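You operate a simulated robot arm through the tools that you are given. There is no shell and no other tool. Be economical: measure what you need, move in short steps, check, and stop when the job is done.

The job below is to be done with a simulated two-armed robot. You get a single attempt, and the scene is never put back.

Task
Hold the measuring scoop on the table top steady with one hand and flip the scoop slider the other way with the other.

The check looks at the end state, three seconds after you hand in, the way a careful person would. Anything else that was tipped, shoved, dropped, spilled or broken makes it a failure.

Robot
Two 7-joint arms with two-finger parallel grippers on one trunk, on a base that drives. Base frame: it is fixed to the floor where the robot stands at the start and does not move with it; the origin is under the middle of the robot, x ahead of it, y to its left, z up. Lengths are in mm, angles in degrees, forces in N, time in s.
The left shoulder is at the start at [70, 177, 1114], the right one opposite. With the tool pointing down near the work surface each hand reaches from about 240 to 720 mm from the robot's upright axis, wherever it stands, measured 20 degrees to its own side. Places, roughly: scoop slider [500, 0, 800]. Payload 3.43 kg a hand.
The TCP of each hand is the grasp point between the finger pads, 30 mm short of the fingertips. In the tool frame z runs along the fingers and y along their closing line. The gripper opens to 94 mm. The fingers are 28 mm wide and 10 mm thick; the gripper's body (50 by 96 mm) begins 55 mm behind the TCP.
Orientation is told as [roll, pitch, yaw] about the base's x, y, z axes, in that order, counted from this pose: with the fingers straight down and closing along the base's y, the tool's x points along the base's -x, its y along +y and its z along -z.

Tools
- The arms move only by the tool drive_tool. It takes "left_motion", "right_motion" or both (then of equal length, played together; a hand with none holds still); each is text: rows parted by semicolons, each of 7 numbers parted by spaces: the opening, from 0 (shut) to 1 (fully open), then the shift along the tool's x, y, z in cm, then the turn, a rotation vector about the tool's x, y, z in rad. In form: hand x y z ax ay az; .... A call has 1 to 10 rows; each row is the pose to reach, as a shift and turn from the pose commanded when the call began, along the tool's axes at that moment. A row lasts 0.2 s, in which the tool goes at most 50 mm and 8.6 degrees; a call with a longer step from one row to the next is refused whole, and so is a gripper value outside its range. A pose out of reach is approached as far as the arm can. The call stops where the force on the tool passes 40 N (or 10 N more than at its start, if that is more) or the arm is blocked; 0.2 s more then pass. The fingers move at their own pace (about 153 mm/s each) and stop on an object; they squeeze with about 29 N. The grip force told is the motor's: it shows also when the fingers shut on nothing. Time passes only in rows, and 0.2 s behind the last, so rows that repeat a pose let the fingers close. It gives the time, the measured TCP pose, the force on the tool (base axes), the opening and the grip force at its end, in the units of the frame above (readings bear some noise), with the torque about the TCP (base axes, N m) and any sound that the robot's microphone picked up.
- Cameras (640 x 400 px; columns grow to the right, rows downward): "scene" is now at [128.6, -7.5, 1416]; the picture's right is [-0.11, -0.99, 0.00], its down [-0.72, 0.08, -0.69] and it looks along [0.69, -0.07, -0.72] (base axes); focal length 255 px, centre (320, 200). "left" rides on the left gripper at [76, -14, -102] in its tool frame; the picture's right is [0.18, 0.98, 0.00], its down [-0.75, 0.14, -0.64] and it looks along [-0.63, 0.12, 0.77] (tool axes); focal length 243 px, centre (320, 200). "right" rides on the right gripper at [76, 14, -103] in its tool frame; the picture's right is [-0.18, 0.98, 0.00], its down [-0.75, -0.14, -0.64] and it looks along [-0.63, -0.12, 0.77] (tool axes); focal length 243 px, centre (320, 200). There is no depth. A picture from a camera that has moved, and an enlarged one, comes with that camera's place and axes in the base frame and with its lens.
- grab_frame(camera): a new picture of that camera. No time passes.
- move_column(by): slides the trunk up (or, below 0, down) by that many mm; the arms and the scene camera ride with it, the base frame stays. It gives what a move gives, with no picture.
- base_move(legs): drives the robot by 1 to 6 legs, each [ahead, turn to the left] in mm and degrees, along the robot's own axes; the way and the turn of a leg run together, so that a leg with both is an arc; at most 1500 mm and 180 degrees a leg. The arms and the cameras ride along, it lands a little off, and it stops where it bumps. It gives what a move gives.
- head_to(pan, tilt): turns the head with the scene camera to pan (to the left, within 86 degrees either way) and tilt (down, from -29 to 69), counted from straight ahead of the robot. It gives what a move gives.
- close_up(camera, box): a new picture of the part [left, top, right, bottom] of that camera's present view, enlarged. No time passes.
- close_job(): hands the job in; it is judged then, once.

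Work in short steps. Places have to be worked out from the pictures, the camera data and where the tool is seen: move nearer, look again, correct. Check each grasp and each placing, and mend what went wrong. You have 120 turns and 88 pictures in all, those below and enlarged ones among them. Open the grippers and draw the arms clear of the work before you hand the job in, unless the task says otherwise; then end with one line.

The tools are called by a JSON object that holds its "fn" and its "kwargs". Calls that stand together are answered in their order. drive_tool: Moves the arms, as the interface text tells. Its arguments: {"type":"object","properties":{"left_motion":{"type":"string"},"right_motion":{"type":"string"}},"required":[]} The other tools are called the same way: move_column (by) slides the trunk up or down; base_move (legs) drives the base; head_to (pan, tilt) turns the head that bears the scene camera; grab_frame (camera) takes a picture; close_up (camera, box) takes an enlarged picture of a part of a camera's view; close_job () hands the job in.

At the start:

```text
time: 0.0
left_tcp_pos: [469.7, 137.9, 1127.2]
left_ee_rot: [0.0, 0.0, -0.1]
left_force: [0.1, -0.1, -1.0]
left_ft_torque: [-0.01, -0.02, 0.02]
left_gripper_width: 94.1
left_grip_force: 0.1
right_tcp_pos: [472.7, -255.6, 1079.1]
right_ee_rot: [0.0, -0.1, -0.1]
right_force: [-0.1, -0.5, -0.2]
right_ft_torque: [-0.02, 0.03, -0.03]
right_gripper_width: 94.2
right_grip_force: 0.0
trunk travel left (down, up): [-694.0, 146.0]
robot x, y, heading: [-0.2, 0.6, 0.0]
head pan, tilt: [-6.0, 46.2]
```

scene: 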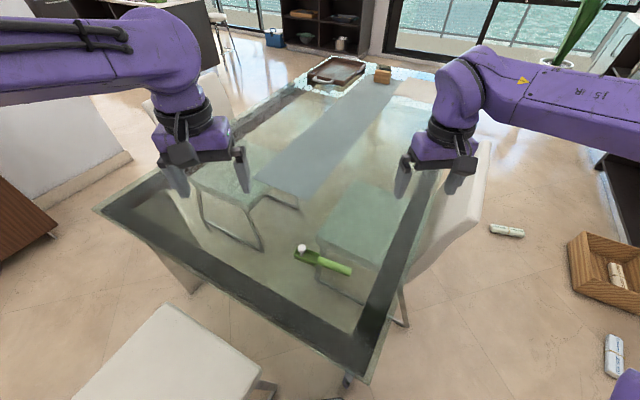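
right: 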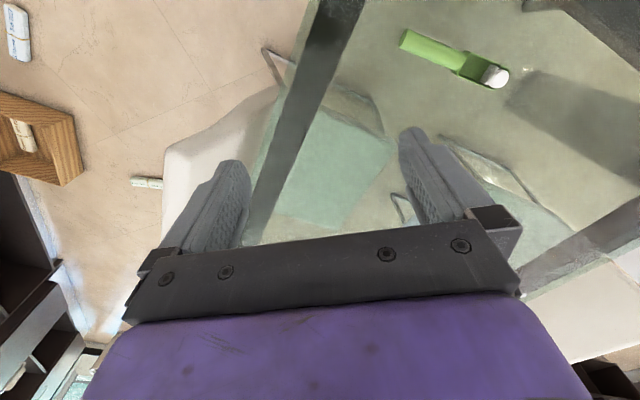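
left: 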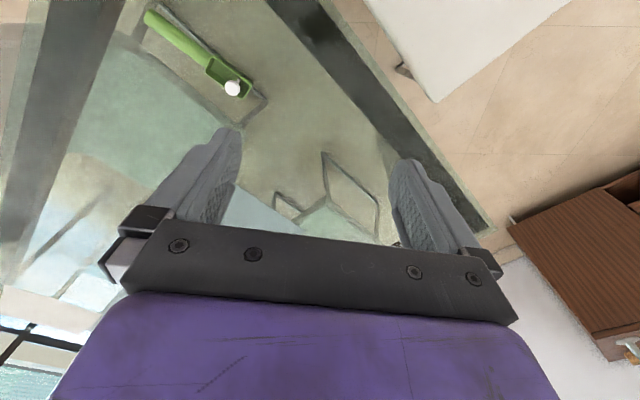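

I see a green scoop with a white knob at its end; I take enlarged views to understand it.

{"fn": "close_up", "kwargs": {"camera": "scene", "box": [270, 225, 380, 295]}}

{"fn": "close_up", "kwargs": {"camera": "right", "box": [380, 10, 540, 110]}}

{"fn": "close_up", "kwargs": {"camera": "left", "box": [130, 0, 290, 100]}}

```text
5.71 times, centred on (325, 260) of scene
camera zoom: at [128.6, -7.5, 1416.0], right [-0.11, -0.99, 0.0], down [-0.72, 0.08, -0.69], along [0.69, -0.07, -0.72], focal length 1459 px, centre (291, -143)
```

zoom: 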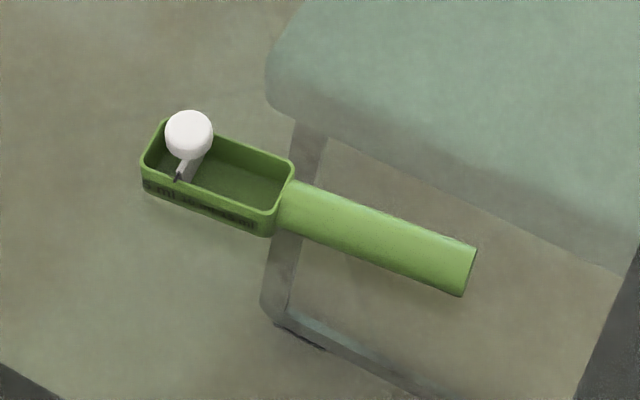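

```text
4.00 times, centred on (460, 60) of right
camera zoom: at [397.4, -239.4, 1182.8], right [0.19, 0.98, 0.0], down [0.75, -0.14, 0.64], along [0.63, -0.12, -0.77], focal length 970 px, centre (-240, 760)
```

zoom: 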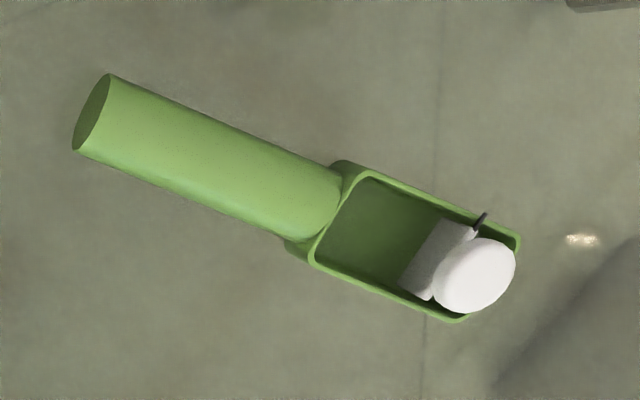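

```text
4.00 times, centred on (210, 50) of left
camera zoom: at [391.9, 123.6, 1229.8], right [-0.18, 0.98, 0.0], down [0.75, 0.14, 0.64], along [0.63, 0.12, -0.77], focal length 970 px, centre (760, 800)
```

zoom: 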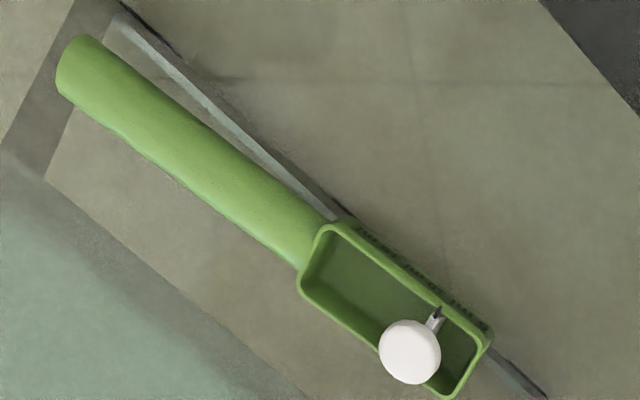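

The slider (white knob, about [537, 1, 793]) sits at the far end of the box and has to go toward the handle. The handle runs about [464,-128] to [505,-44], 61° from x. I bring the right hand above the handle, turned so that its fingers straddle it.

{"fn": "drive_tool", "kwargs": {"right_motion": "1 0 1.9 2.2 0 0 -0.134; 1 0 3.8 4.5 0 0 -0.268; 1 0 5.7 6.8 0 0 -0.402; 1 0 7.6 9 0 0 -0.536; 1 0 9.5 11.2 0 0 -0.67; 1 0 11.4 13.5 0 0 -0.804; 1 0 13.3 15.7 0 0 -0.938; 1 -0.3 15.3 18 0 0 -1.072; 1 -0.3 15.3 18 0 0 -1.072"}}

{"fn": "grab_frame", "kwargs": {"camera": "right"}}

{"fn": "grab_frame", "kwargs": {"camera": "scene"}}

```text
time: 2.0
left_tcp_pos: [468.3, 137.8, 1126.6]
left_ee_rot: [0.0, 0.0, 0.0]
left_force: [-0.2, -0.1, -0.3]
left_ft_torque: [0.01, 0.01, 0.01]
left_gripper_width: 93.8
left_grip_force: 0.1
right_tcp_pos: [415.2, -133.4, 973.7]
right_ee_rot: [-8.4, -4.7, 43.1]
right_force: [-0.7, -0.5, -0.5]
right_ft_torque: [0.04, 0.01, 0.01]
right_gripper_width: 94.2
right_grip_force: 0.0
right hand out of reach, approached as far as the arm can: row 1, 2, 3, 4, 5, 6, 7, 8, 9
trunk travel left (down, up): [-694.0, 146.0]
robot x, y, heading: [0.3, 1.3, -0.1]
head pan, tilt: [-6.0, 46.2]
```

```text
81 pictures are left
camera right: at [335.6, -169.9, 1067.2], right [-0.52, 0.84, -0.13], down [0.54, 0.44, 0.72], along [0.66, 0.3, -0.69], focal length 243 px, centre (320, 200)
```

right: 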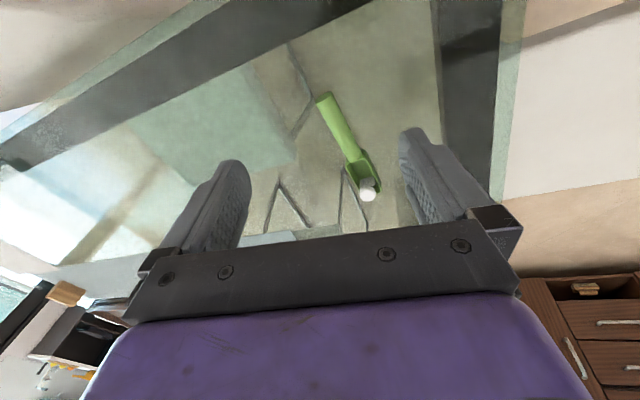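

```text
80 pictures are left
camera scene: at [128.8, -6.7, 1416.0], right [-0.11, -0.99, 0.0], down [-0.72, 0.08, -0.69], along [0.69, -0.07, -0.72], focal length 255 px, centre (320, 200)
```

scene: 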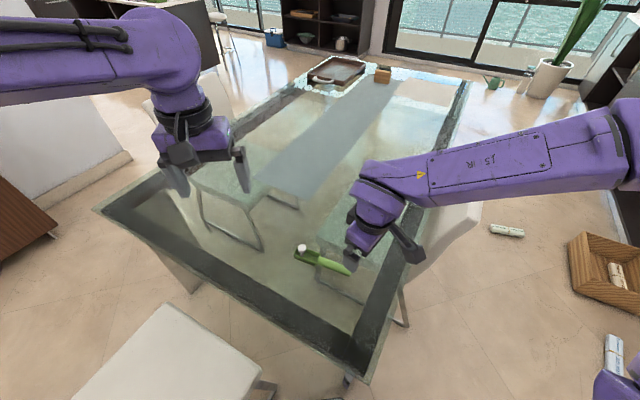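

The right arm fell short of the pose. I send a hold to see whether it is lag or a real limit.

{"fn": "drive_tool", "kwargs": {"right_motion": "1 0 0 0 0 0 0; 1 0 0 0 0 0 0; 1 0 0 0 0 0 0"}}

```text
time: 2.8
left_tcp_pos: [469.3, 137.5, 1126.8]
left_ee_rot: [0.0, -0.1, 0.0]
left_force: [0.5, -0.4, 0.0]
left_ft_torque: [-0.03, -0.01, 0.02]
left_gripper_width: 94.2
left_grip_force: 0.0
right_tcp_pos: [415.6, -136.1, 973.0]
right_ee_rot: [-8.5, -4.7, 42.9]
right_force: [0.2, -0.1, 0.2]
right_ft_torque: [-0.02, 0.03, -0.01]
right_gripper_width: 93.9
right_grip_force: 0.0
trunk travel left (down, up): [-694.0, 146.0]
robot x, y, heading: [-0.2, 3.4, -0.0]
head pan, tilt: [-6.0, 46.2]
```

It is a real limit at that place. I try going forward and lower at this yaw to see if the reach opens up.

{"fn": "drive_tool", "kwargs": {"right_motion": "1 -1.6 -0.4 1.8 0 0 0; 1 -3.3 -0.8 3.5 0 0 0; 1 -5 -1.2 5.2 0 0 0; 1 -6.6 -1.7 7 0 0 0; 1 -6.6 -1.7 7 0 0 0"}}

```text
time: 4.0
left_tcp_pos: [467.6, 137.4, 1127.2]
left_ee_rot: [-0.1, 0.0, -0.1]
left_force: [0.4, -0.6, 0.2]
left_ft_torque: [-0.03, -0.01, 0.02]
left_gripper_width: 94.0
left_grip_force: 0.2
right_tcp_pos: [489.1, -107.4, 909.2]
right_ee_rot: [-8.5, -4.7, 43.0]
right_force: [-0.8, 1.1, -0.4]
right_ft_torque: [-0.03, -0.01, 0.03]
right_gripper_width: 93.7
right_grip_force: 0.0
trunk travel left (down, up): [-694.0, 146.0]
robot x, y, heading: [-0.7, 0.6, 0.1]
head pan, tilt: [-6.0, 46.2]
```

Translation worked. Now I level the hand and try for yaw 61.

{"fn": "drive_tool", "kwargs": {"right_motion": "1 0 0 0 -0.04 0.014 -0.082; 1 0 0 0 -0.08 0.029 -0.163; 1 0 0 0 -0.12 0.044 -0.245; 1 0 0 0 -0.161 0.058 -0.327; 1 0 0 0 -0.161 0.058 -0.327"}}

```text
time: 5.2
left_tcp_pos: [469.6, 137.7, 1126.7]
left_ee_rot: [0.0, 0.0, 0.0]
left_force: [-0.6, -0.1, 0.4]
left_ft_torque: [0.02, 0.01, 0.03]
left_gripper_width: 93.9
left_grip_force: 0.2
right_tcp_pos: [488.8, -107.7, 909.6]
right_ee_rot: [-8.5, -4.8, 43.0]
right_force: [-0.6, -0.1, -0.5]
right_ft_torque: [0.02, 0.0, 0.03]
right_gripper_width: 93.8
right_grip_force: 0.1
right hand out of reach, approached as far as the arm can: row 1, 2, 3, 4, 5
trunk travel left (down, up): [-694.0, 146.0]
robot x, y, heading: [-2.4, -1.2, -0.1]
head pan, tilt: [-6.0, 46.2]
```

The positive wrist yaw ends near 43°. I test the other way round (yaw about −119°, the same closing line), turning high above the table.

{"fn": "drive_tool", "kwargs": {"right_motion": "1 0 0 0 0 0 0.14; 1 0 0 0 0 0 0.28; 1 0 0 0 0 0 0.42; 1 0 0 0 0 0 0.56; 1 0 0 0 0 0 0.7; 1 0 0 0 0 0 0.84; 1 0 0 0 0 0 0.98; 1 0 0 0 0 0 1.12; 1 0 0 0 0 0 1.26; 1 0 0 0 0 0 1.40"}}

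{"fn": "drive_tool", "kwargs": {"right_motion": "1 0 0 0 0 0 0.14; 1 0 0 0 0 0 0.28; 1 0 0 0 0 0 0.42; 1 0 0 0 0 0 0.56; 1 0 0 0 0 0 0.7; 1 0 0 0 0 0 0.84; 1 0 0 0 0 0 0.98; 1 0 0 0 0 0 1.12; 1 0 0 0 0 0 1.26; 1 0 0 0 0 0 1.40"}}

{"fn": "grab_frame", "kwargs": {"camera": "scene"}}

```text
time: 7.4
left_tcp_pos: [468.9, 137.1, 1126.2]
left_ee_rot: [0.1, 0.0, 0.0]
left_force: [0.4, 0.4, -0.1]
left_ft_torque: [-0.02, 0.02, 0.01]
left_gripper_width: 94.1
left_grip_force: 0.0
right_tcp_pos: [490.3, -109.7, 908.9]
right_ee_rot: [3.3, -9.1, -38.0]
right_force: [-0.3, 0.1, -0.3]
right_ft_torque: [-0.01, -0.01, 0.01]
right_gripper_width: 94.3
right_grip_force: 0.0
trunk travel left (down, up): [-694.0, 146.0]
robot x, y, heading: [0.9, -1.5, 0.2]
head pan, tilt: [-6.0, 46.2]
```

```text
time: 9.6
left_tcp_pos: [468.3, 136.7, 1128.0]
left_ee_rot: [0.0, 0.0, 0.0]
left_force: [-0.2, 0.0, 0.1]
left_ft_torque: [0.02, 0.01, -0.01]
left_gripper_width: 94.3
left_grip_force: 0.1
right_tcp_pos: [490.2, -108.8, 910.0]
right_ee_rot: [9.5, 1.7, -117.8]
right_force: [0.5, 0.4, -1.3]
right_ft_torque: [-0.01, 0.04, 0.01]
right_gripper_width: 94.3
right_grip_force: 0.0
trunk travel left (down, up): [-694.0, 146.0]
robot x, y, heading: [-3.4, -1.7, 0.2]
head pan, tilt: [-6.0, 46.2]
```

```text
79 pictures are left
camera scene: at [128.7, -7.4, 1416.0], right [-0.11, -0.99, 0.0], down [-0.72, 0.08, -0.69], along [0.69, -0.07, -0.72], focal length 255 px, centre (320, 200)
```

scene: 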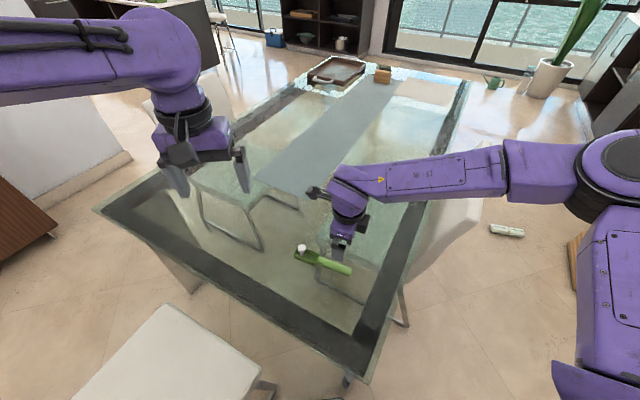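

That works. Now I level the closing line and lean the hand about 40° so that its body and camera stay away from the knob side.

{"fn": "drive_tool", "kwargs": {"right_motion": "1 0 0 0 0.027 0.112 0.012; 1 0 0 0 0.054 0.223 0.024; 1 0 0 0 0.08 0.335 0.036; 1 0 0 0 0.107 0.447 0.048; 1 0 0 0 0.134 0.558 0.06; 1 0 0 0 0.161 0.67 0.072; 1 0 0 0 0.161 0.67 0.072"}}

{"fn": "grab_frame", "kwargs": {"camera": "right"}}

{"fn": "grab_frame", "kwargs": {"camera": "scene"}}

```text
time: 11.2
left_tcp_pos: [468.3, 137.3, 1127.3]
left_ee_rot: [0.0, 0.1, -0.1]
left_force: [0.2, 0.5, 0.3]
left_ft_torque: [-0.02, -0.02, 0.01]
left_gripper_width: 93.9
left_grip_force: 0.0
right_tcp_pos: [490.6, -108.8, 909.8]
right_ee_rot: [-0.6, 40.4, -118.8]
right_force: [0.3, 0.2, 0.2]
right_ft_torque: [-0.03, -0.01, -0.02]
right_gripper_width: 94.1
right_grip_force: 0.2
trunk travel left (down, up): [-694.0, 146.0]
robot x, y, heading: [3.0, 1.2, -0.0]
head pan, tilt: [-6.0, 46.2]
```

```text
78 pictures are left
camera right: at [500.1, -122.5, 1039.3], right [0.8, -0.59, -0.13], down [-0.6, -0.8, 0.0], along [-0.1, 0.07, -0.99], focal length 243 px, centre (320, 200)
```

right: 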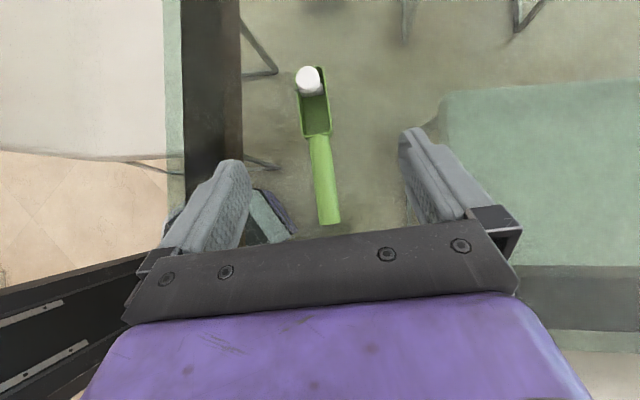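

```text
77 pictures are left
camera scene: at [128.8, -7.0, 1416.0], right [-0.11, -0.99, 0.0], down [-0.72, 0.08, -0.69], along [0.69, -0.07, -0.72], focal length 255 px, centre (320, 200)
```

scene: 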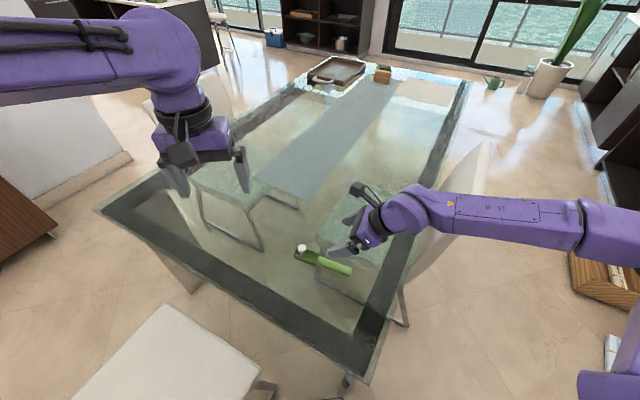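

The pose is good, and this camera now looks almost straight down. I enlarge to measure the scoop.

{"fn": "close_up", "kwargs": {"camera": "right", "box": [240, 50, 400, 250]}}

```text
2.00 times, centred on (320, 150) of right
camera zoom: at [500.1, -122.5, 1039.3], right [0.8, -0.59, -0.13], down [-0.6, -0.8, 0.0], along [-0.1, 0.07, -0.99], focal length 485 px, centre (320, 300)
```

zoom: 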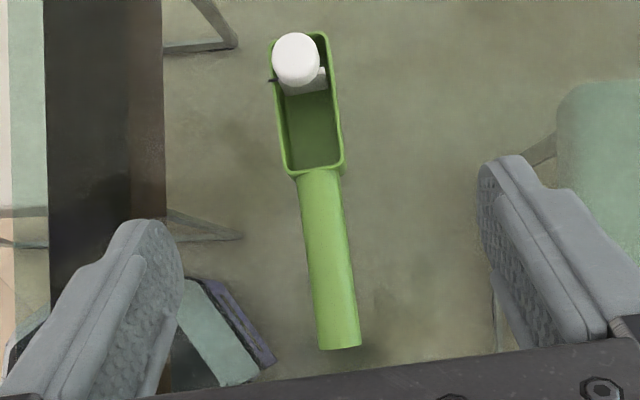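

Handle end about [465,-130], direction 60°, diameter about 25. I lower the open right hand to around the handle, stopping at z about 815 for a look.

{"fn": "drive_tool", "kwargs": {"right_motion": "1 -1.7 -0.3 1.7 0 0 0; 1 -3.4 -0.6 3.4 0 0 0; 1 -5.1 -0.9 5.1 0 0 0; 1 -6.8 -1.2 6.7 0 0 0; 1 -6.8 -1.2 6.7 0 0 0"}}

{"fn": "grab_frame", "kwargs": {"camera": "right"}}

{"fn": "close_up", "kwargs": {"camera": "scene", "box": [270, 200, 430, 300]}}

```text
time: 12.4
left_tcp_pos: [470.0, 138.5, 1126.9]
left_ee_rot: [0.0, -0.1, 0.0]
left_force: [-0.3, 0.0, -0.9]
left_ft_torque: [-0.02, 0.02, -0.01]
left_gripper_width: 94.0
left_grip_force: 0.0
right_tcp_pos: [473.8, -112.2, 814.8]
right_ee_rot: [-0.5, 40.4, -118.8]
right_force: [-0.4, -0.3, 0.5]
right_ft_torque: [0.0, -0.01, -0.04]
right_gripper_width: 94.2
right_grip_force: 0.0
trunk travel left (down, up): [-694.0, 146.0]
robot x, y, heading: [-1.4, 0.2, 0.2]
head pan, tilt: [-6.0, 46.2]
```

```text
75 pictures are left
camera right: at [485.0, -125.6, 943.4], right [0.8, -0.59, -0.13], down [-0.6, -0.8, 0.0], along [-0.1, 0.07, -0.99], focal length 243 px, centre (320, 200)
```

right: 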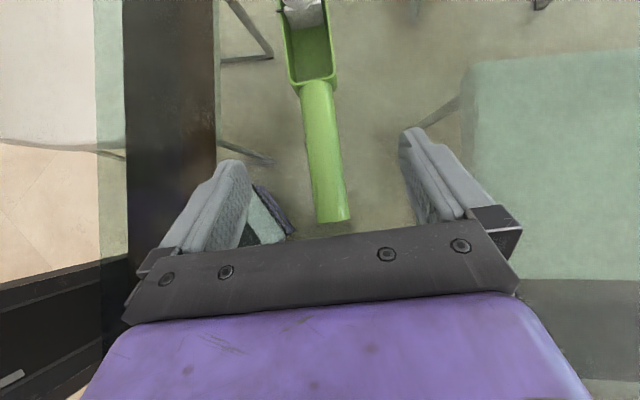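

```text
4.00 times, centred on (350, 250) of scene
camera zoom: at [128.4, -7.3, 1416.1], right [-0.11, -0.99, 0.0], down [-0.72, 0.08, -0.69], along [0.69, -0.07, -0.72], focal length 1021 px, centre (200, 0)
```

zoom: 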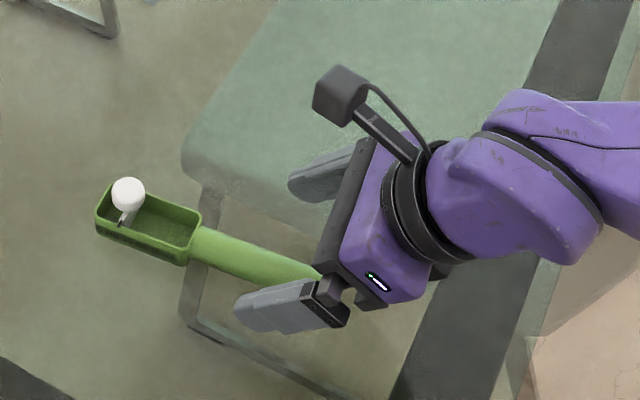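

Handle is centred between the fingers. I lower 30 mm further straight down.

{"fn": "drive_tool", "kwargs": {"right_motion": "1 -0.65 0 0.76 0 0 0; 1 -1.3 0 1.53 0 0 0; 1 -1.94 0 2.29 0 0 0; 1 -1.94 0 2.29 0 0 0"}}

{"fn": "close_up", "kwargs": {"camera": "scene", "box": [270, 200, 430, 300]}}

```text
time: 13.4
left_tcp_pos: [470.4, 136.9, 1126.8]
left_ee_rot: [0.1, 0.0, 0.0]
left_force: [0.0, 0.5, 0.4]
left_ft_torque: [-0.01, 0.0, -0.03]
left_gripper_width: 93.9
left_grip_force: 0.1
right_tcp_pos: [474.0, -109.1, 785.1]
right_ee_rot: [-0.6, 40.2, -118.8]
right_force: [1.0, -0.7, 1.0]
right_ft_torque: [-0.01, 0.02, 0.0]
right_gripper_width: 93.8
right_grip_force: 0.1
trunk travel left (down, up): [-694.0, 146.0]
robot x, y, heading: [0.3, -3.4, 0.2]
head pan, tilt: [-6.0, 46.2]
```

```text
4.00 times, centred on (350, 250) of scene
camera zoom: at [128.5, -7.4, 1416.0], right [-0.11, -0.99, 0.0], down [-0.72, 0.08, -0.69], along [0.69, -0.07, -0.72], focal length 1021 px, centre (200, 0)
```

zoom: 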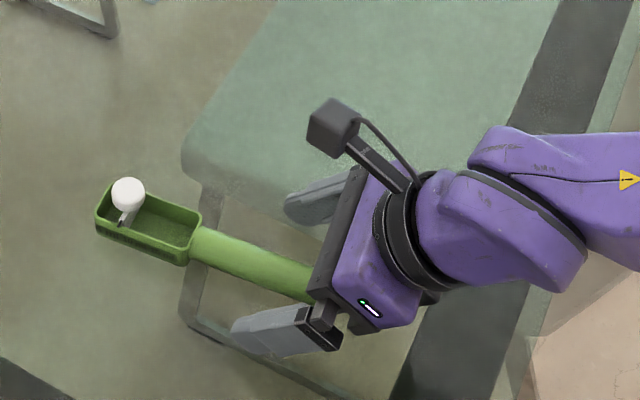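

The fingers straddle the handle near the table. I half-close first and check centring.

{"fn": "drive_tool", "kwargs": {"right_motion": "0.55 0 0 0 0 0 0; 0.45 0 0 0 0 0 0"}}

{"fn": "grab_frame", "kwargs": {"camera": "right"}}

```text
time: 14.0
left_tcp_pos: [468.3, 136.5, 1127.0]
left_ee_rot: [0.0, 0.0, 0.0]
left_force: [-0.1, 0.1, 0.2]
left_ft_torque: [-0.05, 0.01, -0.01]
left_gripper_width: 93.7
left_grip_force: 0.0
right_tcp_pos: [473.6, -110.6, 785.0]
right_ee_rot: [-0.6, 40.2, -118.8]
right_force: [0.1, -0.2, 0.2]
right_ft_torque: [0.05, -0.01, 0.0]
right_gripper_width: 41.9
right_grip_force: 0.1
trunk travel left (down, up): [-694.0, 146.0]
robot x, y, heading: [1.0, 0.0, -0.1]
head pan, tilt: [-6.0, 46.2]
```

```text
72 pictures are left
camera right: at [484.2, -124.3, 913.7], right [0.8, -0.59, -0.13], down [-0.6, -0.8, 0.0], along [-0.1, 0.07, -0.99], focal length 243 px, centre (320, 200)
```

right: 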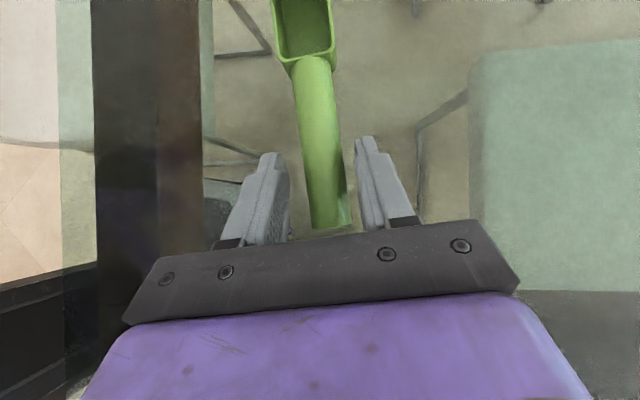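

Well centred; I close on the handle.

{"fn": "drive_tool", "kwargs": {"right_motion": "0.35 0 0 0 0 0 0; 0.25 0 0 0 0 0 0; 0.1 0 0 0 0 0 0; 0 0 0 0 0 0 0; 0 0 0 0 0 0 0"}}

{"fn": "grab_frame", "kwargs": {"camera": "right"}}

{"fn": "close_up", "kwargs": {"camera": "scene", "box": [270, 200, 430, 300]}}

```text
time: 15.2
left_tcp_pos: [468.2, 137.4, 1126.7]
left_ee_rot: [0.0, -0.1, 0.0]
left_force: [0.1, -0.1, 0.4]
left_ft_torque: [0.03, 0.01, -0.01]
left_gripper_width: 94.1
left_grip_force: 0.0
right_tcp_pos: [473.7, -110.7, 784.5]
right_ee_rot: [-0.6, 40.3, -118.8]
right_force: [-0.1, 0.0, -0.1]
right_ft_torque: [0.07, -0.09, -0.01]
right_gripper_width: 23.7
right_grip_force: 28.9
trunk travel left (down, up): [-694.0, 146.0]
robot x, y, heading: [-2.1, 0.2, -0.1]
head pan, tilt: [-6.0, 46.2]
```

```text
71 pictures are left
camera right: at [484.2, -124.4, 913.8], right [0.8, -0.59, -0.13], down [-0.6, -0.8, 0.0], along [-0.1, 0.07, -0.99], focal length 243 px, centre (320, 200)
```

right: 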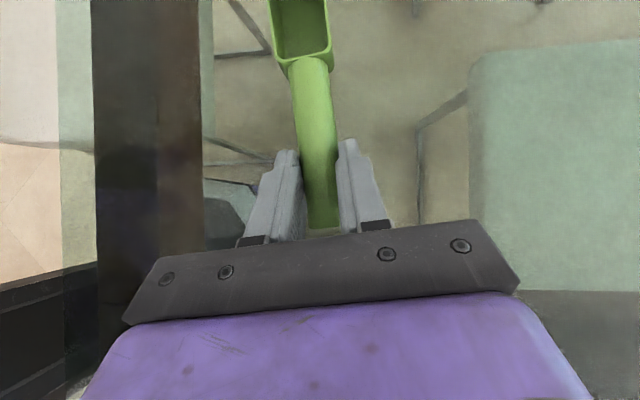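

```text
4.00 times, centred on (350, 250) of scene
camera zoom: at [128.6, -7.5, 1416.0], right [-0.11, -0.99, 0.0], down [-0.72, 0.08, -0.69], along [0.69, -0.07, -0.72], focal length 1021 px, centre (200, 0)
```

zoom: 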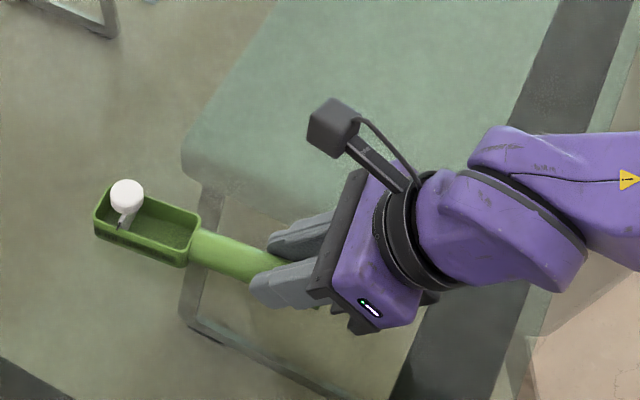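

The handle is held firmly (23.7 mm, 29 N). Now I bring the left hand above a spot just beyond the knob, closing its fingers and turning the closing line along the slide.

{"fn": "drive_tool", "kwargs": {"left_motion": "0.6 -1.1 -1.4 3.1 0 0 0.07; 0.3 -2.1 -2.8 6.2 0 0 0.13; 0.3 -3.2 -4.2 9.3 0 0 0.2; 0.3 -4.2 -5.5 12.4 0 0 0.26; 0.3 -5.2 -6.9 15.5 0 0 0.33; 0.3 -6.2 -8.3 18.5 0 0 0.39; 0.3 -7.3 -9.6 21.6 0 0 0.46; 0.3 -8.3 -11 24.7 0 0 0.515; 0.3 -8.3 -11 24.7 0 0 0.515"}}

{"fn": "grab_frame", "kwargs": {"camera": "left"}}

{"fn": "grab_frame", "kwargs": {"camera": "scene"}}

```text
time: 17.2
left_tcp_pos: [552.0, 29.0, 880.8]
left_ee_rot: [-0.1, -0.1, -29.5]
left_force: [0.1, 0.3, 0.6]
left_ft_torque: [0.0, -0.02, 0.01]
left_gripper_width: 27.7
left_grip_force: 0.0
right_tcp_pos: [473.6, -111.2, 784.0]
right_ee_rot: [-0.5, 40.2, -118.8]
right_force: [0.0, -0.9, 1.7]
right_ft_torque: [0.06, -0.01, 0.01]
right_gripper_width: 23.8
right_grip_force: 29.3
trunk travel left (down, up): [-694.0, 146.0]
robot x, y, heading: [-0.6, 0.1, -0.0]
head pan, tilt: [-6.0, 46.2]
```

```text
69 pictures are left
camera left: at [478.0, 54.5, 983.1], right [0.32, 0.95, 0.0], down [0.72, -0.25, 0.64], along [0.61, -0.21, -0.77], focal length 243 px, centre (320, 200)
```

left: 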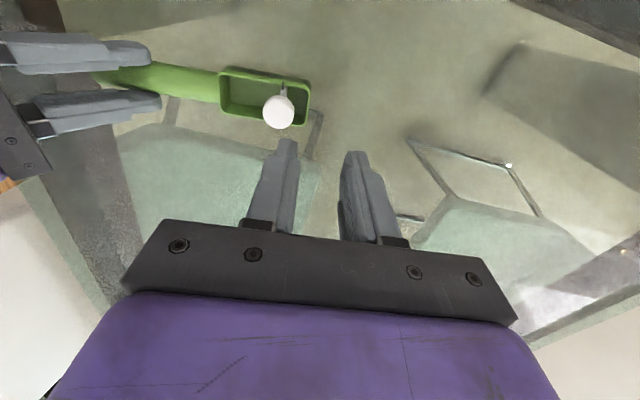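

```text
68 pictures are left
camera scene: at [128.2, -7.2, 1416.1], right [-0.11, -0.99, 0.0], down [-0.72, 0.08, -0.69], along [0.69, -0.07, -0.72], focal length 255 px, centre (320, 200)
```

scene: 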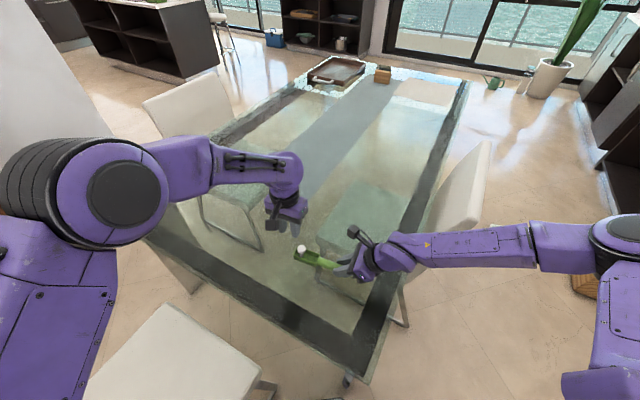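

{"fn": "close_up", "kwargs": {"camera": "left", "box": [200, 40, 360, 140]}}

{"fn": "close_up", "kwargs": {"camera": "scene", "box": [270, 225, 350, 275]}}

```text
4.00 times, centred on (280, 90) of left
camera zoom: at [478.0, 54.5, 983.1], right [0.32, 0.95, 0.0], down [0.72, -0.25, 0.64], along [0.61, -0.21, -0.77], focal length 970 px, centre (480, 640)
```

zoom: 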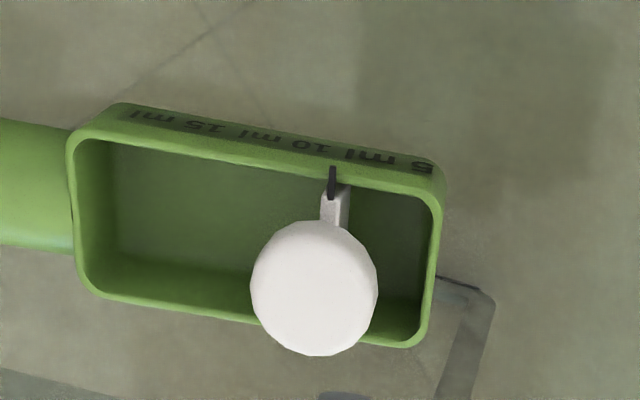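

```text
8.00 times, centred on (310, 250) of scene
camera zoom: at [128.2, -7.2, 1416.1], right [-0.11, -0.99, 0.0], down [-0.72, 0.08, -0.69], along [0.69, -0.07, -0.72], focal length 2043 px, centre (400, -200)
```

zoom: 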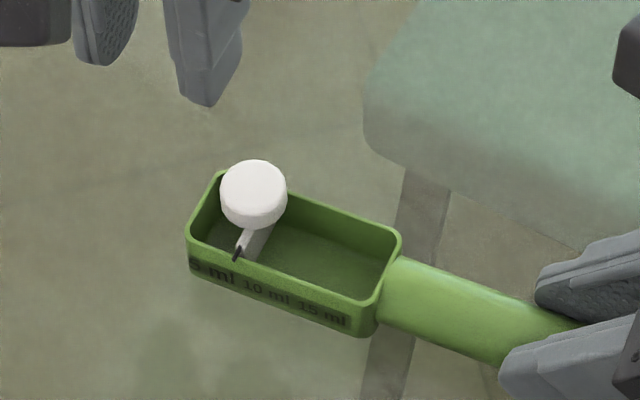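

The scoop is marked 5–15 ml and the pointer is at the 5 ml end; the knob centre is about [533, 2, 795]. I close the left fingers and lower them behind the knob, to tip height about 786, above the rim.

{"fn": "drive_tool", "kwargs": {"left_motion": "0 0.1 0 0 0 0 0; 0 0.3 0 2 0 0 0; 0 0.3 0 4 0 0 0; 0 0.3 0 5.5 0 0 0; 0 0.3 0 6.4 0 0 0; 0 0.3 0 6.4 0 0 0"}}

{"fn": "close_up", "kwargs": {"camera": "left", "box": [160, 60, 400, 210]}}

{"fn": "close_up", "kwargs": {"camera": "scene", "box": [270, 225, 350, 275]}}

```text
time: 18.6
left_tcp_pos: [549.6, 28.2, 816.5]
left_ee_rot: [-0.1, 0.1, -29.4]
left_force: [-0.1, -0.8, 1.0]
left_ft_torque: [0.0, 0.0, 0.0]
left_gripper_width: 0.0
left_grip_force: 28.9
right_tcp_pos: [473.7, -111.4, 785.2]
right_ee_rot: [-0.5, 40.2, -118.8]
right_force: [0.2, 0.0, 1.1]
right_ft_torque: [0.03, -0.01, 0.03]
right_gripper_width: 24.0
right_grip_force: 29.3
trunk travel left (down, up): [-694.0, 146.0]
robot x, y, heading: [1.9, 0.5, -0.1]
head pan, tilt: [-6.0, 46.2]
```

```text
2.67 times, centred on (280, 135) of left
camera zoom: at [475.3, 53.9, 918.2], right [0.32, 0.95, 0.0], down [0.73, -0.25, 0.64], along [0.61, -0.21, -0.77], focal length 647 px, centre (427, 373)
```

zoom: 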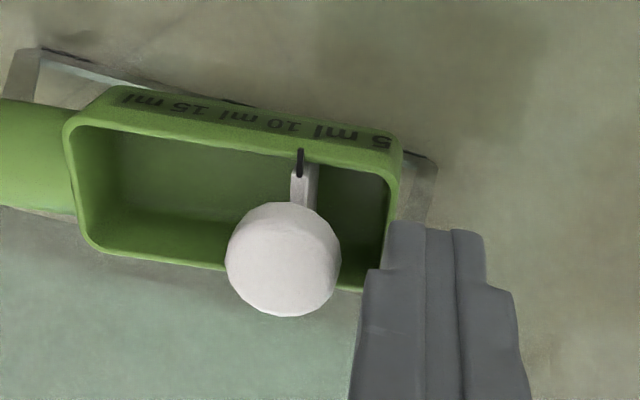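

```text
8.00 times, centred on (310, 250) of scene
camera zoom: at [128.6, -7.5, 1416.0], right [-0.11, -0.99, 0.0], down [-0.72, 0.08, -0.69], along [0.69, -0.07, -0.72], focal length 2043 px, centre (400, -200)
```

zoom: 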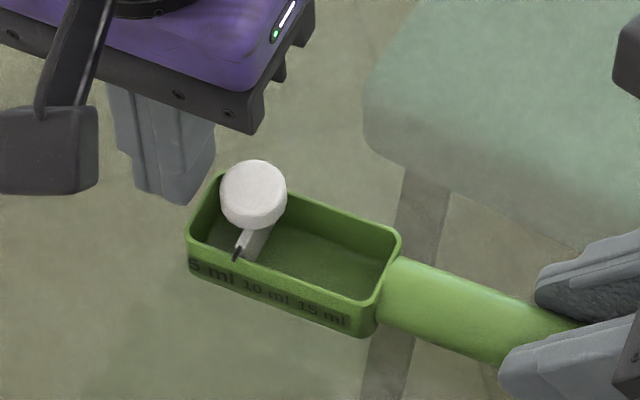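

Aligned behind the knob. I push along the slide toward the handle, slowly, 25 mm first.

{"fn": "drive_tool", "kwargs": {"left_motion": "0 0 -0.5 0 0 0 0; 0 0 -1.0 0 0 0 0; 0 0 -1.5 0 0 0 0; 0 0 -2.0 0 0 0 0; 0 0 -2.5 0 0 0 0"}}

{"fn": "close_up", "kwargs": {"camera": "left", "box": [160, 60, 400, 210]}}

{"fn": "close_up", "kwargs": {"camera": "scene", "box": [270, 225, 350, 275]}}

```text
time: 19.8
left_tcp_pos: [537.4, 6.9, 815.7]
left_ee_rot: [0.1, 0.1, -29.5]
left_force: [0.5, 0.5, -0.6]
left_ft_torque: [0.01, 0.01, 0.03]
left_gripper_width: 0.0
left_grip_force: 27.8
right_tcp_pos: [473.2, -110.8, 786.3]
right_ee_rot: [-0.5, 40.2, -118.8]
right_force: [-0.6, -0.8, 1.2]
right_ft_torque: [-0.01, 0.03, 0.03]
right_gripper_width: 23.6
right_grip_force: 29.2
trunk travel left (down, up): [-694.0, 146.0]
robot x, y, heading: [1.8, 0.7, 0.2]
head pan, tilt: [-6.0, 46.2]
```

```text
2.67 times, centred on (280, 135) of left
camera zoom: at [462.3, 32.4, 919.1], right [0.32, 0.95, 0.0], down [0.73, -0.25, 0.64], along [0.61, -0.21, -0.77], focal length 647 px, centre (427, 373)
```

zoom: 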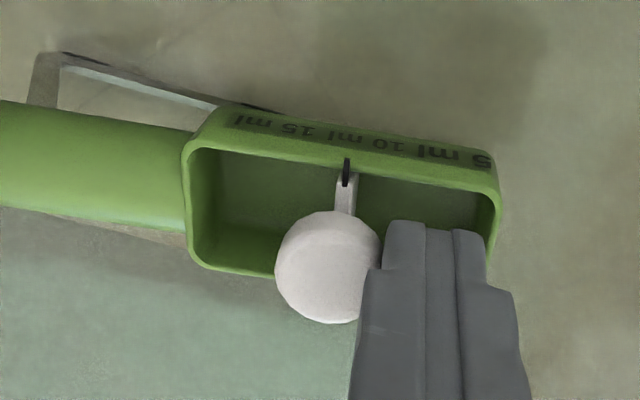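

```text
8.00 times, centred on (310, 250) of scene
camera zoom: at [128.5, -7.7, 1416.0], right [-0.11, -0.99, 0.0], down [-0.72, 0.08, -0.69], along [0.69, -0.07, -0.72], focal length 2043 px, centre (400, -200)
```

zoom: 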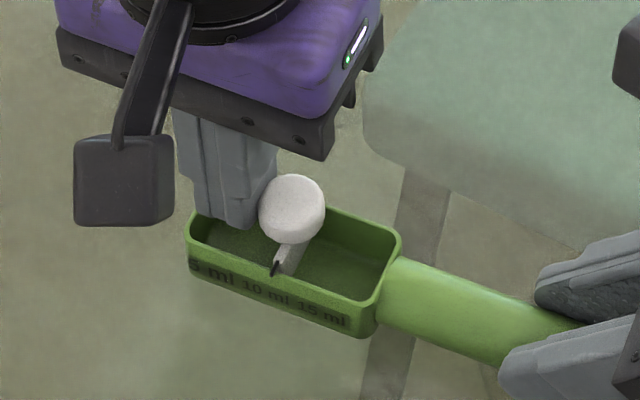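

The slider moves freely and the scoop is still. I keep pushing in small steps until it stops.

{"fn": "drive_tool", "kwargs": {"left_motion": "0 0 -0.5 0 0 0 0; 0 0 -1.0 0 0 0 0; 0 0 -1.4 0 0 0 0; 0 0 -1.7 0 0 0 0; 0 0 -1.9 0 0 0 0"}}

{"fn": "close_up", "kwargs": {"camera": "left", "box": [160, 60, 400, 210]}}

{"fn": "close_up", "kwargs": {"camera": "scene", "box": [270, 225, 350, 275]}}

```text
time: 21.0
left_tcp_pos: [527.8, -10.4, 816.4]
left_ee_rot: [0.0, 0.0, -29.6]
left_force: [-0.7, -0.8, 0.1]
left_ft_torque: [-0.01, -0.02, -0.01]
left_gripper_width: 0.0
left_grip_force: 29.4
right_tcp_pos: [473.2, -111.0, 783.9]
right_ee_rot: [-0.6, 40.4, -118.8]
right_force: [-0.1, -0.4, -0.3]
right_ft_torque: [-0.04, -0.02, -0.01]
right_gripper_width: 23.9
right_grip_force: 28.9
trunk travel left (down, up): [-694.0, 146.0]
robot x, y, heading: [2.3, -1.6, 0.1]
head pan, tilt: [-6.0, 46.2]
```

```text
2.67 times, centred on (280, 135) of left
camera zoom: at [453.9, 16.0, 919.1], right [0.32, 0.95, 0.0], down [0.73, -0.25, 0.64], along [0.61, -0.21, -0.77], focal length 647 px, centre (427, 373)
```

zoom: 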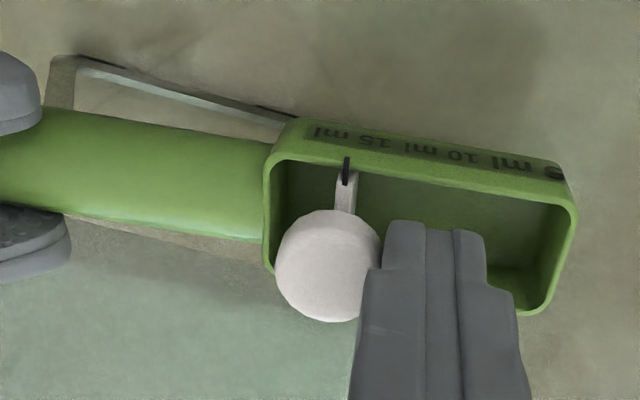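

```text
8.00 times, centred on (310, 250) of scene
camera zoom: at [128.6, -7.6, 1416.0], right [-0.11, -0.99, 0.0], down [-0.72, 0.08, -0.69], along [0.69, -0.07, -0.72], focal length 2043 px, centre (400, -200)
```

zoom: 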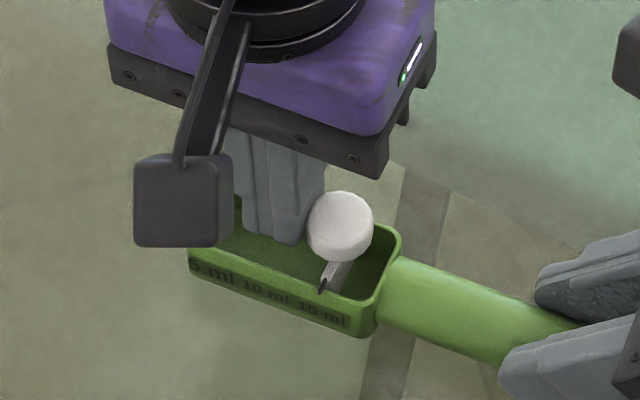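

Pointer now at about 15 ml. I push on gently, 2–3 mm a row, to find the stop.

{"fn": "drive_tool", "kwargs": {"left_motion": "0 0 -0.2 0 0 0 0; 0 0 -0.4 0 0 0 0; 0 0 -0.6 0 0 0 0; 0 0 -0.8 0 0 0 0; 0 0 -0.8 0 0 0 0"}}

{"fn": "close_up", "kwargs": {"camera": "left", "box": [160, 60, 400, 210]}}

{"fn": "close_up", "kwargs": {"camera": "scene", "box": [270, 225, 350, 275]}}

```text
time: 22.2
left_tcp_pos: [524.1, -16.6, 815.2]
left_ee_rot: [0.0, 0.0, -29.5]
left_force: [0.4, 1.3, -0.2]
left_ft_torque: [0.04, -0.01, -0.01]
left_gripper_width: 0.0
left_grip_force: 28.9
right_tcp_pos: [473.2, -109.9, 785.0]
right_ee_rot: [-0.5, 40.2, -118.7]
right_force: [-0.5, -0.6, 1.7]
right_ft_torque: [0.01, -0.03, 0.01]
right_gripper_width: 23.7
right_grip_force: 29.2
trunk travel left (down, up): [-694.0, 146.0]
robot x, y, heading: [-1.1, 1.4, -0.3]
head pan, tilt: [-6.0, 46.2]
```

```text
2.67 times, centred on (280, 135) of left
camera zoom: at [449.9, 9.4, 919.0], right [0.32, 0.95, 0.0], down [0.72, -0.25, 0.64], along [0.61, -0.21, -0.77], focal length 647 px, centre (427, 373)
```

zoom: 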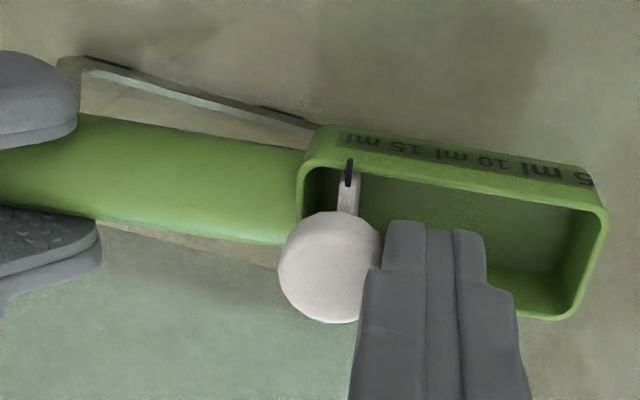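

```text
8.00 times, centred on (310, 250) of scene
camera zoom: at [128.6, -7.5, 1416.1], right [-0.11, -0.99, 0.0], down [-0.72, 0.08, -0.69], along [0.69, -0.07, -0.72], focal length 2043 px, centre (400, -200)
```

zoom: 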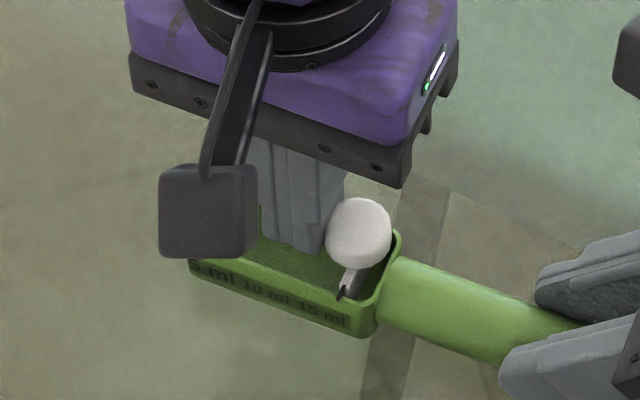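

No stop force yet and still moving. I continue in 1.5 mm rows.

{"fn": "drive_tool", "kwargs": {"left_motion": "0 0 -0.15 0 0 0 0; 0 0 -0.3 0 0 0 0; 0 0 -0.45 0 0 0 0; 0 0 -0.6 0 0 0 0; 0 0 -0.6 0 0 0 0"}}

{"fn": "close_up", "kwargs": {"camera": "left", "box": [160, 60, 400, 210]}}

{"fn": "close_up", "kwargs": {"camera": "scene", "box": [270, 225, 350, 275]}}

```text
time: 23.4
left_tcp_pos: [520.6, -19.7, 817.0]
left_ee_rot: [0.0, 0.0, -29.4]
left_force: [5.6, 8.2, 0.1]
left_ft_torque: [0.2, -0.17, -0.05]
left_gripper_width: 0.1
left_grip_force: 29.3
right_tcp_pos: [474.2, -111.5, 784.8]
right_ee_rot: [-0.5, 40.2, -118.8]
right_force: [-4.6, -8.0, 3.4]
right_ft_torque: [0.02, 0.01, -0.03]
right_gripper_width: 23.4
right_grip_force: 29.1
trunk travel left (down, up): [-694.0, 146.0]
robot x, y, heading: [-3.6, -1.1, 0.0]
head pan, tilt: [-6.0, 46.2]
```

```text
2.67 times, centred on (280, 135) of left
camera zoom: at [446.9, 5.0, 919.6], right [0.32, 0.95, 0.0], down [0.73, -0.25, 0.64], along [0.61, -0.21, -0.77], focal length 647 px, centre (427, 373)
```

zoom: 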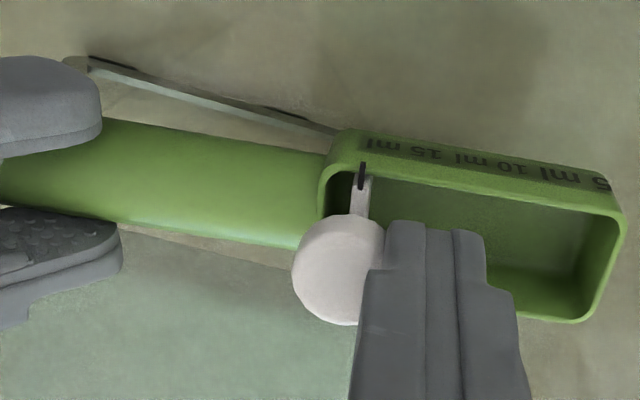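

```text
8.00 times, centred on (310, 250) of scene
camera zoom: at [128.4, -7.3, 1416.1], right [-0.11, -0.99, 0.0], down [-0.72, 0.08, -0.69], along [0.69, -0.07, -0.72], focal length 2043 px, centre (400, -200)
```

zoom: 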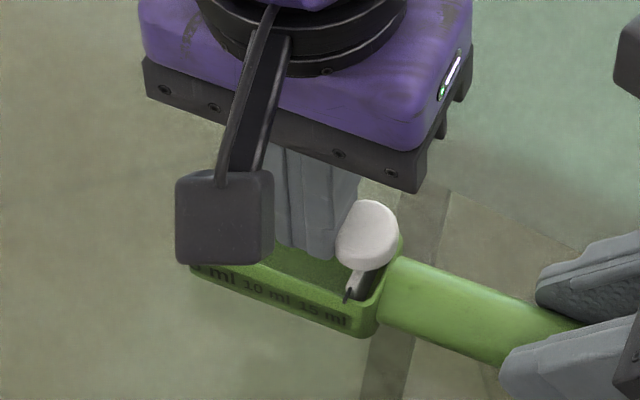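

Force rose to about 10 N: the end stop is reached, with the scoop still in place. I back the left hand off and up, then check.

{"fn": "drive_tool", "kwargs": {"left_motion": "0 0 0.7 0 0 0 0; 0 0 1.5 0 0 0 0; 0 0 1.8 -2 0 0 0; 0 0 2.2 -5 0 0 0; 0 0 4 -8 0 0 0; 0 0 6 -11 0 0 0; 0 0 8 -14 0 0 0"}}

{"fn": "close_up", "kwargs": {"camera": "scene", "box": [270, 225, 350, 275]}}

{"fn": "grab_frame", "kwargs": {"camera": "left"}}

```text
time: 25.0
left_tcp_pos: [561.3, 47.9, 955.0]
left_ee_rot: [-0.1, 0.0, -29.4]
left_force: [0.3, 0.0, -0.2]
left_ft_torque: [-0.01, 0.02, -0.03]
left_gripper_width: 0.1
left_grip_force: 29.3
right_tcp_pos: [472.9, -110.6, 784.4]
right_ee_rot: [-0.5, 40.2, -118.8]
right_force: [0.1, -0.8, 0.6]
right_ft_torque: [-0.02, 0.03, -0.01]
right_gripper_width: 24.0
right_grip_force: 29.0
trunk travel left (down, up): [-694.0, 146.0]
robot x, y, heading: [-2.9, 0.4, 0.1]
head pan, tilt: [-6.0, 46.2]
```

```text
8.00 times, centred on (310, 250) of scene
camera zoom: at [128.4, -6.7, 1416.0], right [-0.11, -0.99, 0.0], down [-0.72, 0.08, -0.69], along [0.69, -0.07, -0.72], focal length 2043 px, centre (400, -200)
```

zoom: 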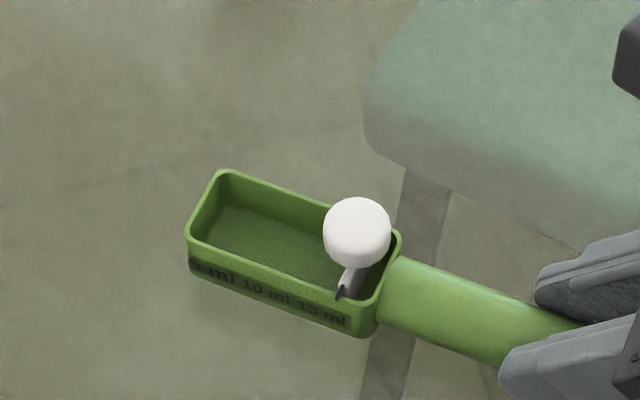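

```text
54 pictures are left
camera left: at [486.8, 73.5, 1058.6], right [0.32, 0.95, 0.0], down [0.73, -0.25, 0.64], along [0.61, -0.21, -0.77], focal length 243 px, centre (320, 200)
```

left: 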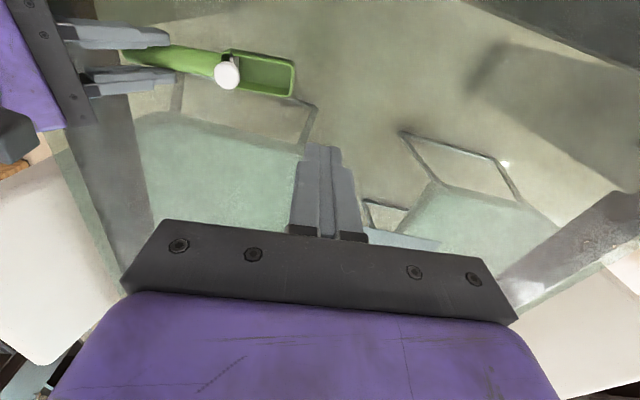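

The slider rests at the 15 ml end and the scoop has not shifted. I release the handle and lift the right hand straight up and away.

{"fn": "drive_tool", "kwargs": {"right_motion": "0.3 0 0 0 0 0 0; 0.6 0 0 0 0 0 0; 0.9 0 0 0 0 0 0; 0.9 1.3 0 -1.5 0 0 0; 0.9 3.2 0 -3.8 0 0 0; 0.9 5.2 0 -6.1 0 0 0; 0.9 7.1 0 -8.4 0 0 0; 0.9 7.1 0 -12 0 0 0; 0.9 7.1 0 -16 0 0 0; 0.9 7.1 0 -18 0 0 0", "left_motion": "0.1 0 0 0 0 0 0; 0.2 0 0 0 0 0 0; 0.4 0 0 0 0 0 0; 0.6 0 1 -1 0 0 0; 0.8 0 2 -2 0 0 0; 0.9 0 3 -3 0 0 0; 0.9 0 4 -4 0 0 0; 0.9 0 5 -5 0 0 0; 0.9 0 6 -6 0 0 0; 0.9 0 7 -7 0 0 0"}}

{"fn": "close_up", "kwargs": {"camera": "scene", "box": [270, 225, 350, 275]}}

{"fn": "grab_frame", "kwargs": {"camera": "scene"}}

```text
time: 27.2
left_tcp_pos: [595.1, 109.2, 1025.6]
left_ee_rot: [0.0, 0.0, -29.4]
left_force: [-1.0, 0.5, -0.1]
left_ft_torque: [-0.02, 0.0, 0.03]
left_gripper_width: 84.2
left_grip_force: 0.1
right_tcp_pos: [445.7, -163.3, 968.9]
right_ee_rot: [-0.5, 40.2, -118.8]
right_force: [0.2, -0.2, 1.1]
right_ft_torque: [0.0, 0.02, 0.01]
right_gripper_width: 84.5
right_grip_force: 0.0
trunk travel left (down, up): [-694.0, 146.0]
robot x, y, heading: [-1.4, 0.2, 0.2]
head pan, tilt: [-6.0, 46.2]
```

```text
8.00 times, centred on (310, 250) of scene
camera zoom: at [128.6, -7.0, 1416.0], right [-0.11, -0.99, 0.0], down [-0.72, 0.08, -0.69], along [0.69, -0.07, -0.72], focal length 2043 px, centre (400, -200)
```

zoom: 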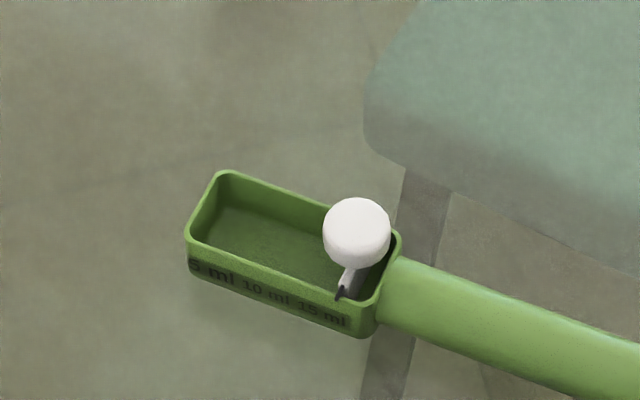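

```text
52 pictures are left
camera scene: at [128.6, -7.0, 1416.0], right [-0.11, -0.99, 0.0], down [-0.72, 0.08, -0.69], along [0.69, -0.07, -0.72], focal length 255 px, centre (320, 200)
```

scene: 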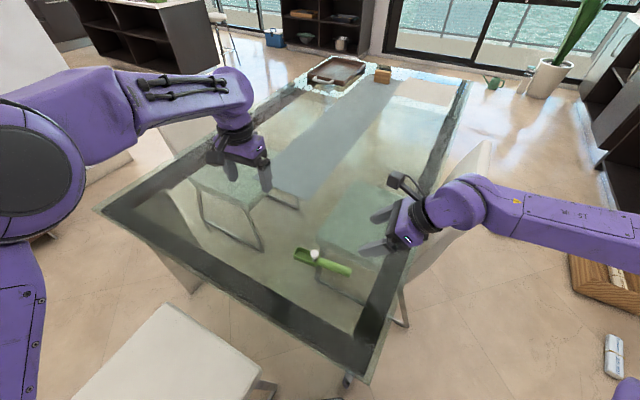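

The slider stays at the 15 ml end, the scoop lies where it was, and both grippers are open and clear. I hand in.

{"fn": "close_job", "kwargs": {}}

```text
The job is handed in.
```

The right hand held the scoop by its handle while the left pushed the slider from the 5 ml end to its stop at the 15 ml end. The slider sprang back about 2 mm and stayed there; the scoop did not move, and both grippers are open and clear.
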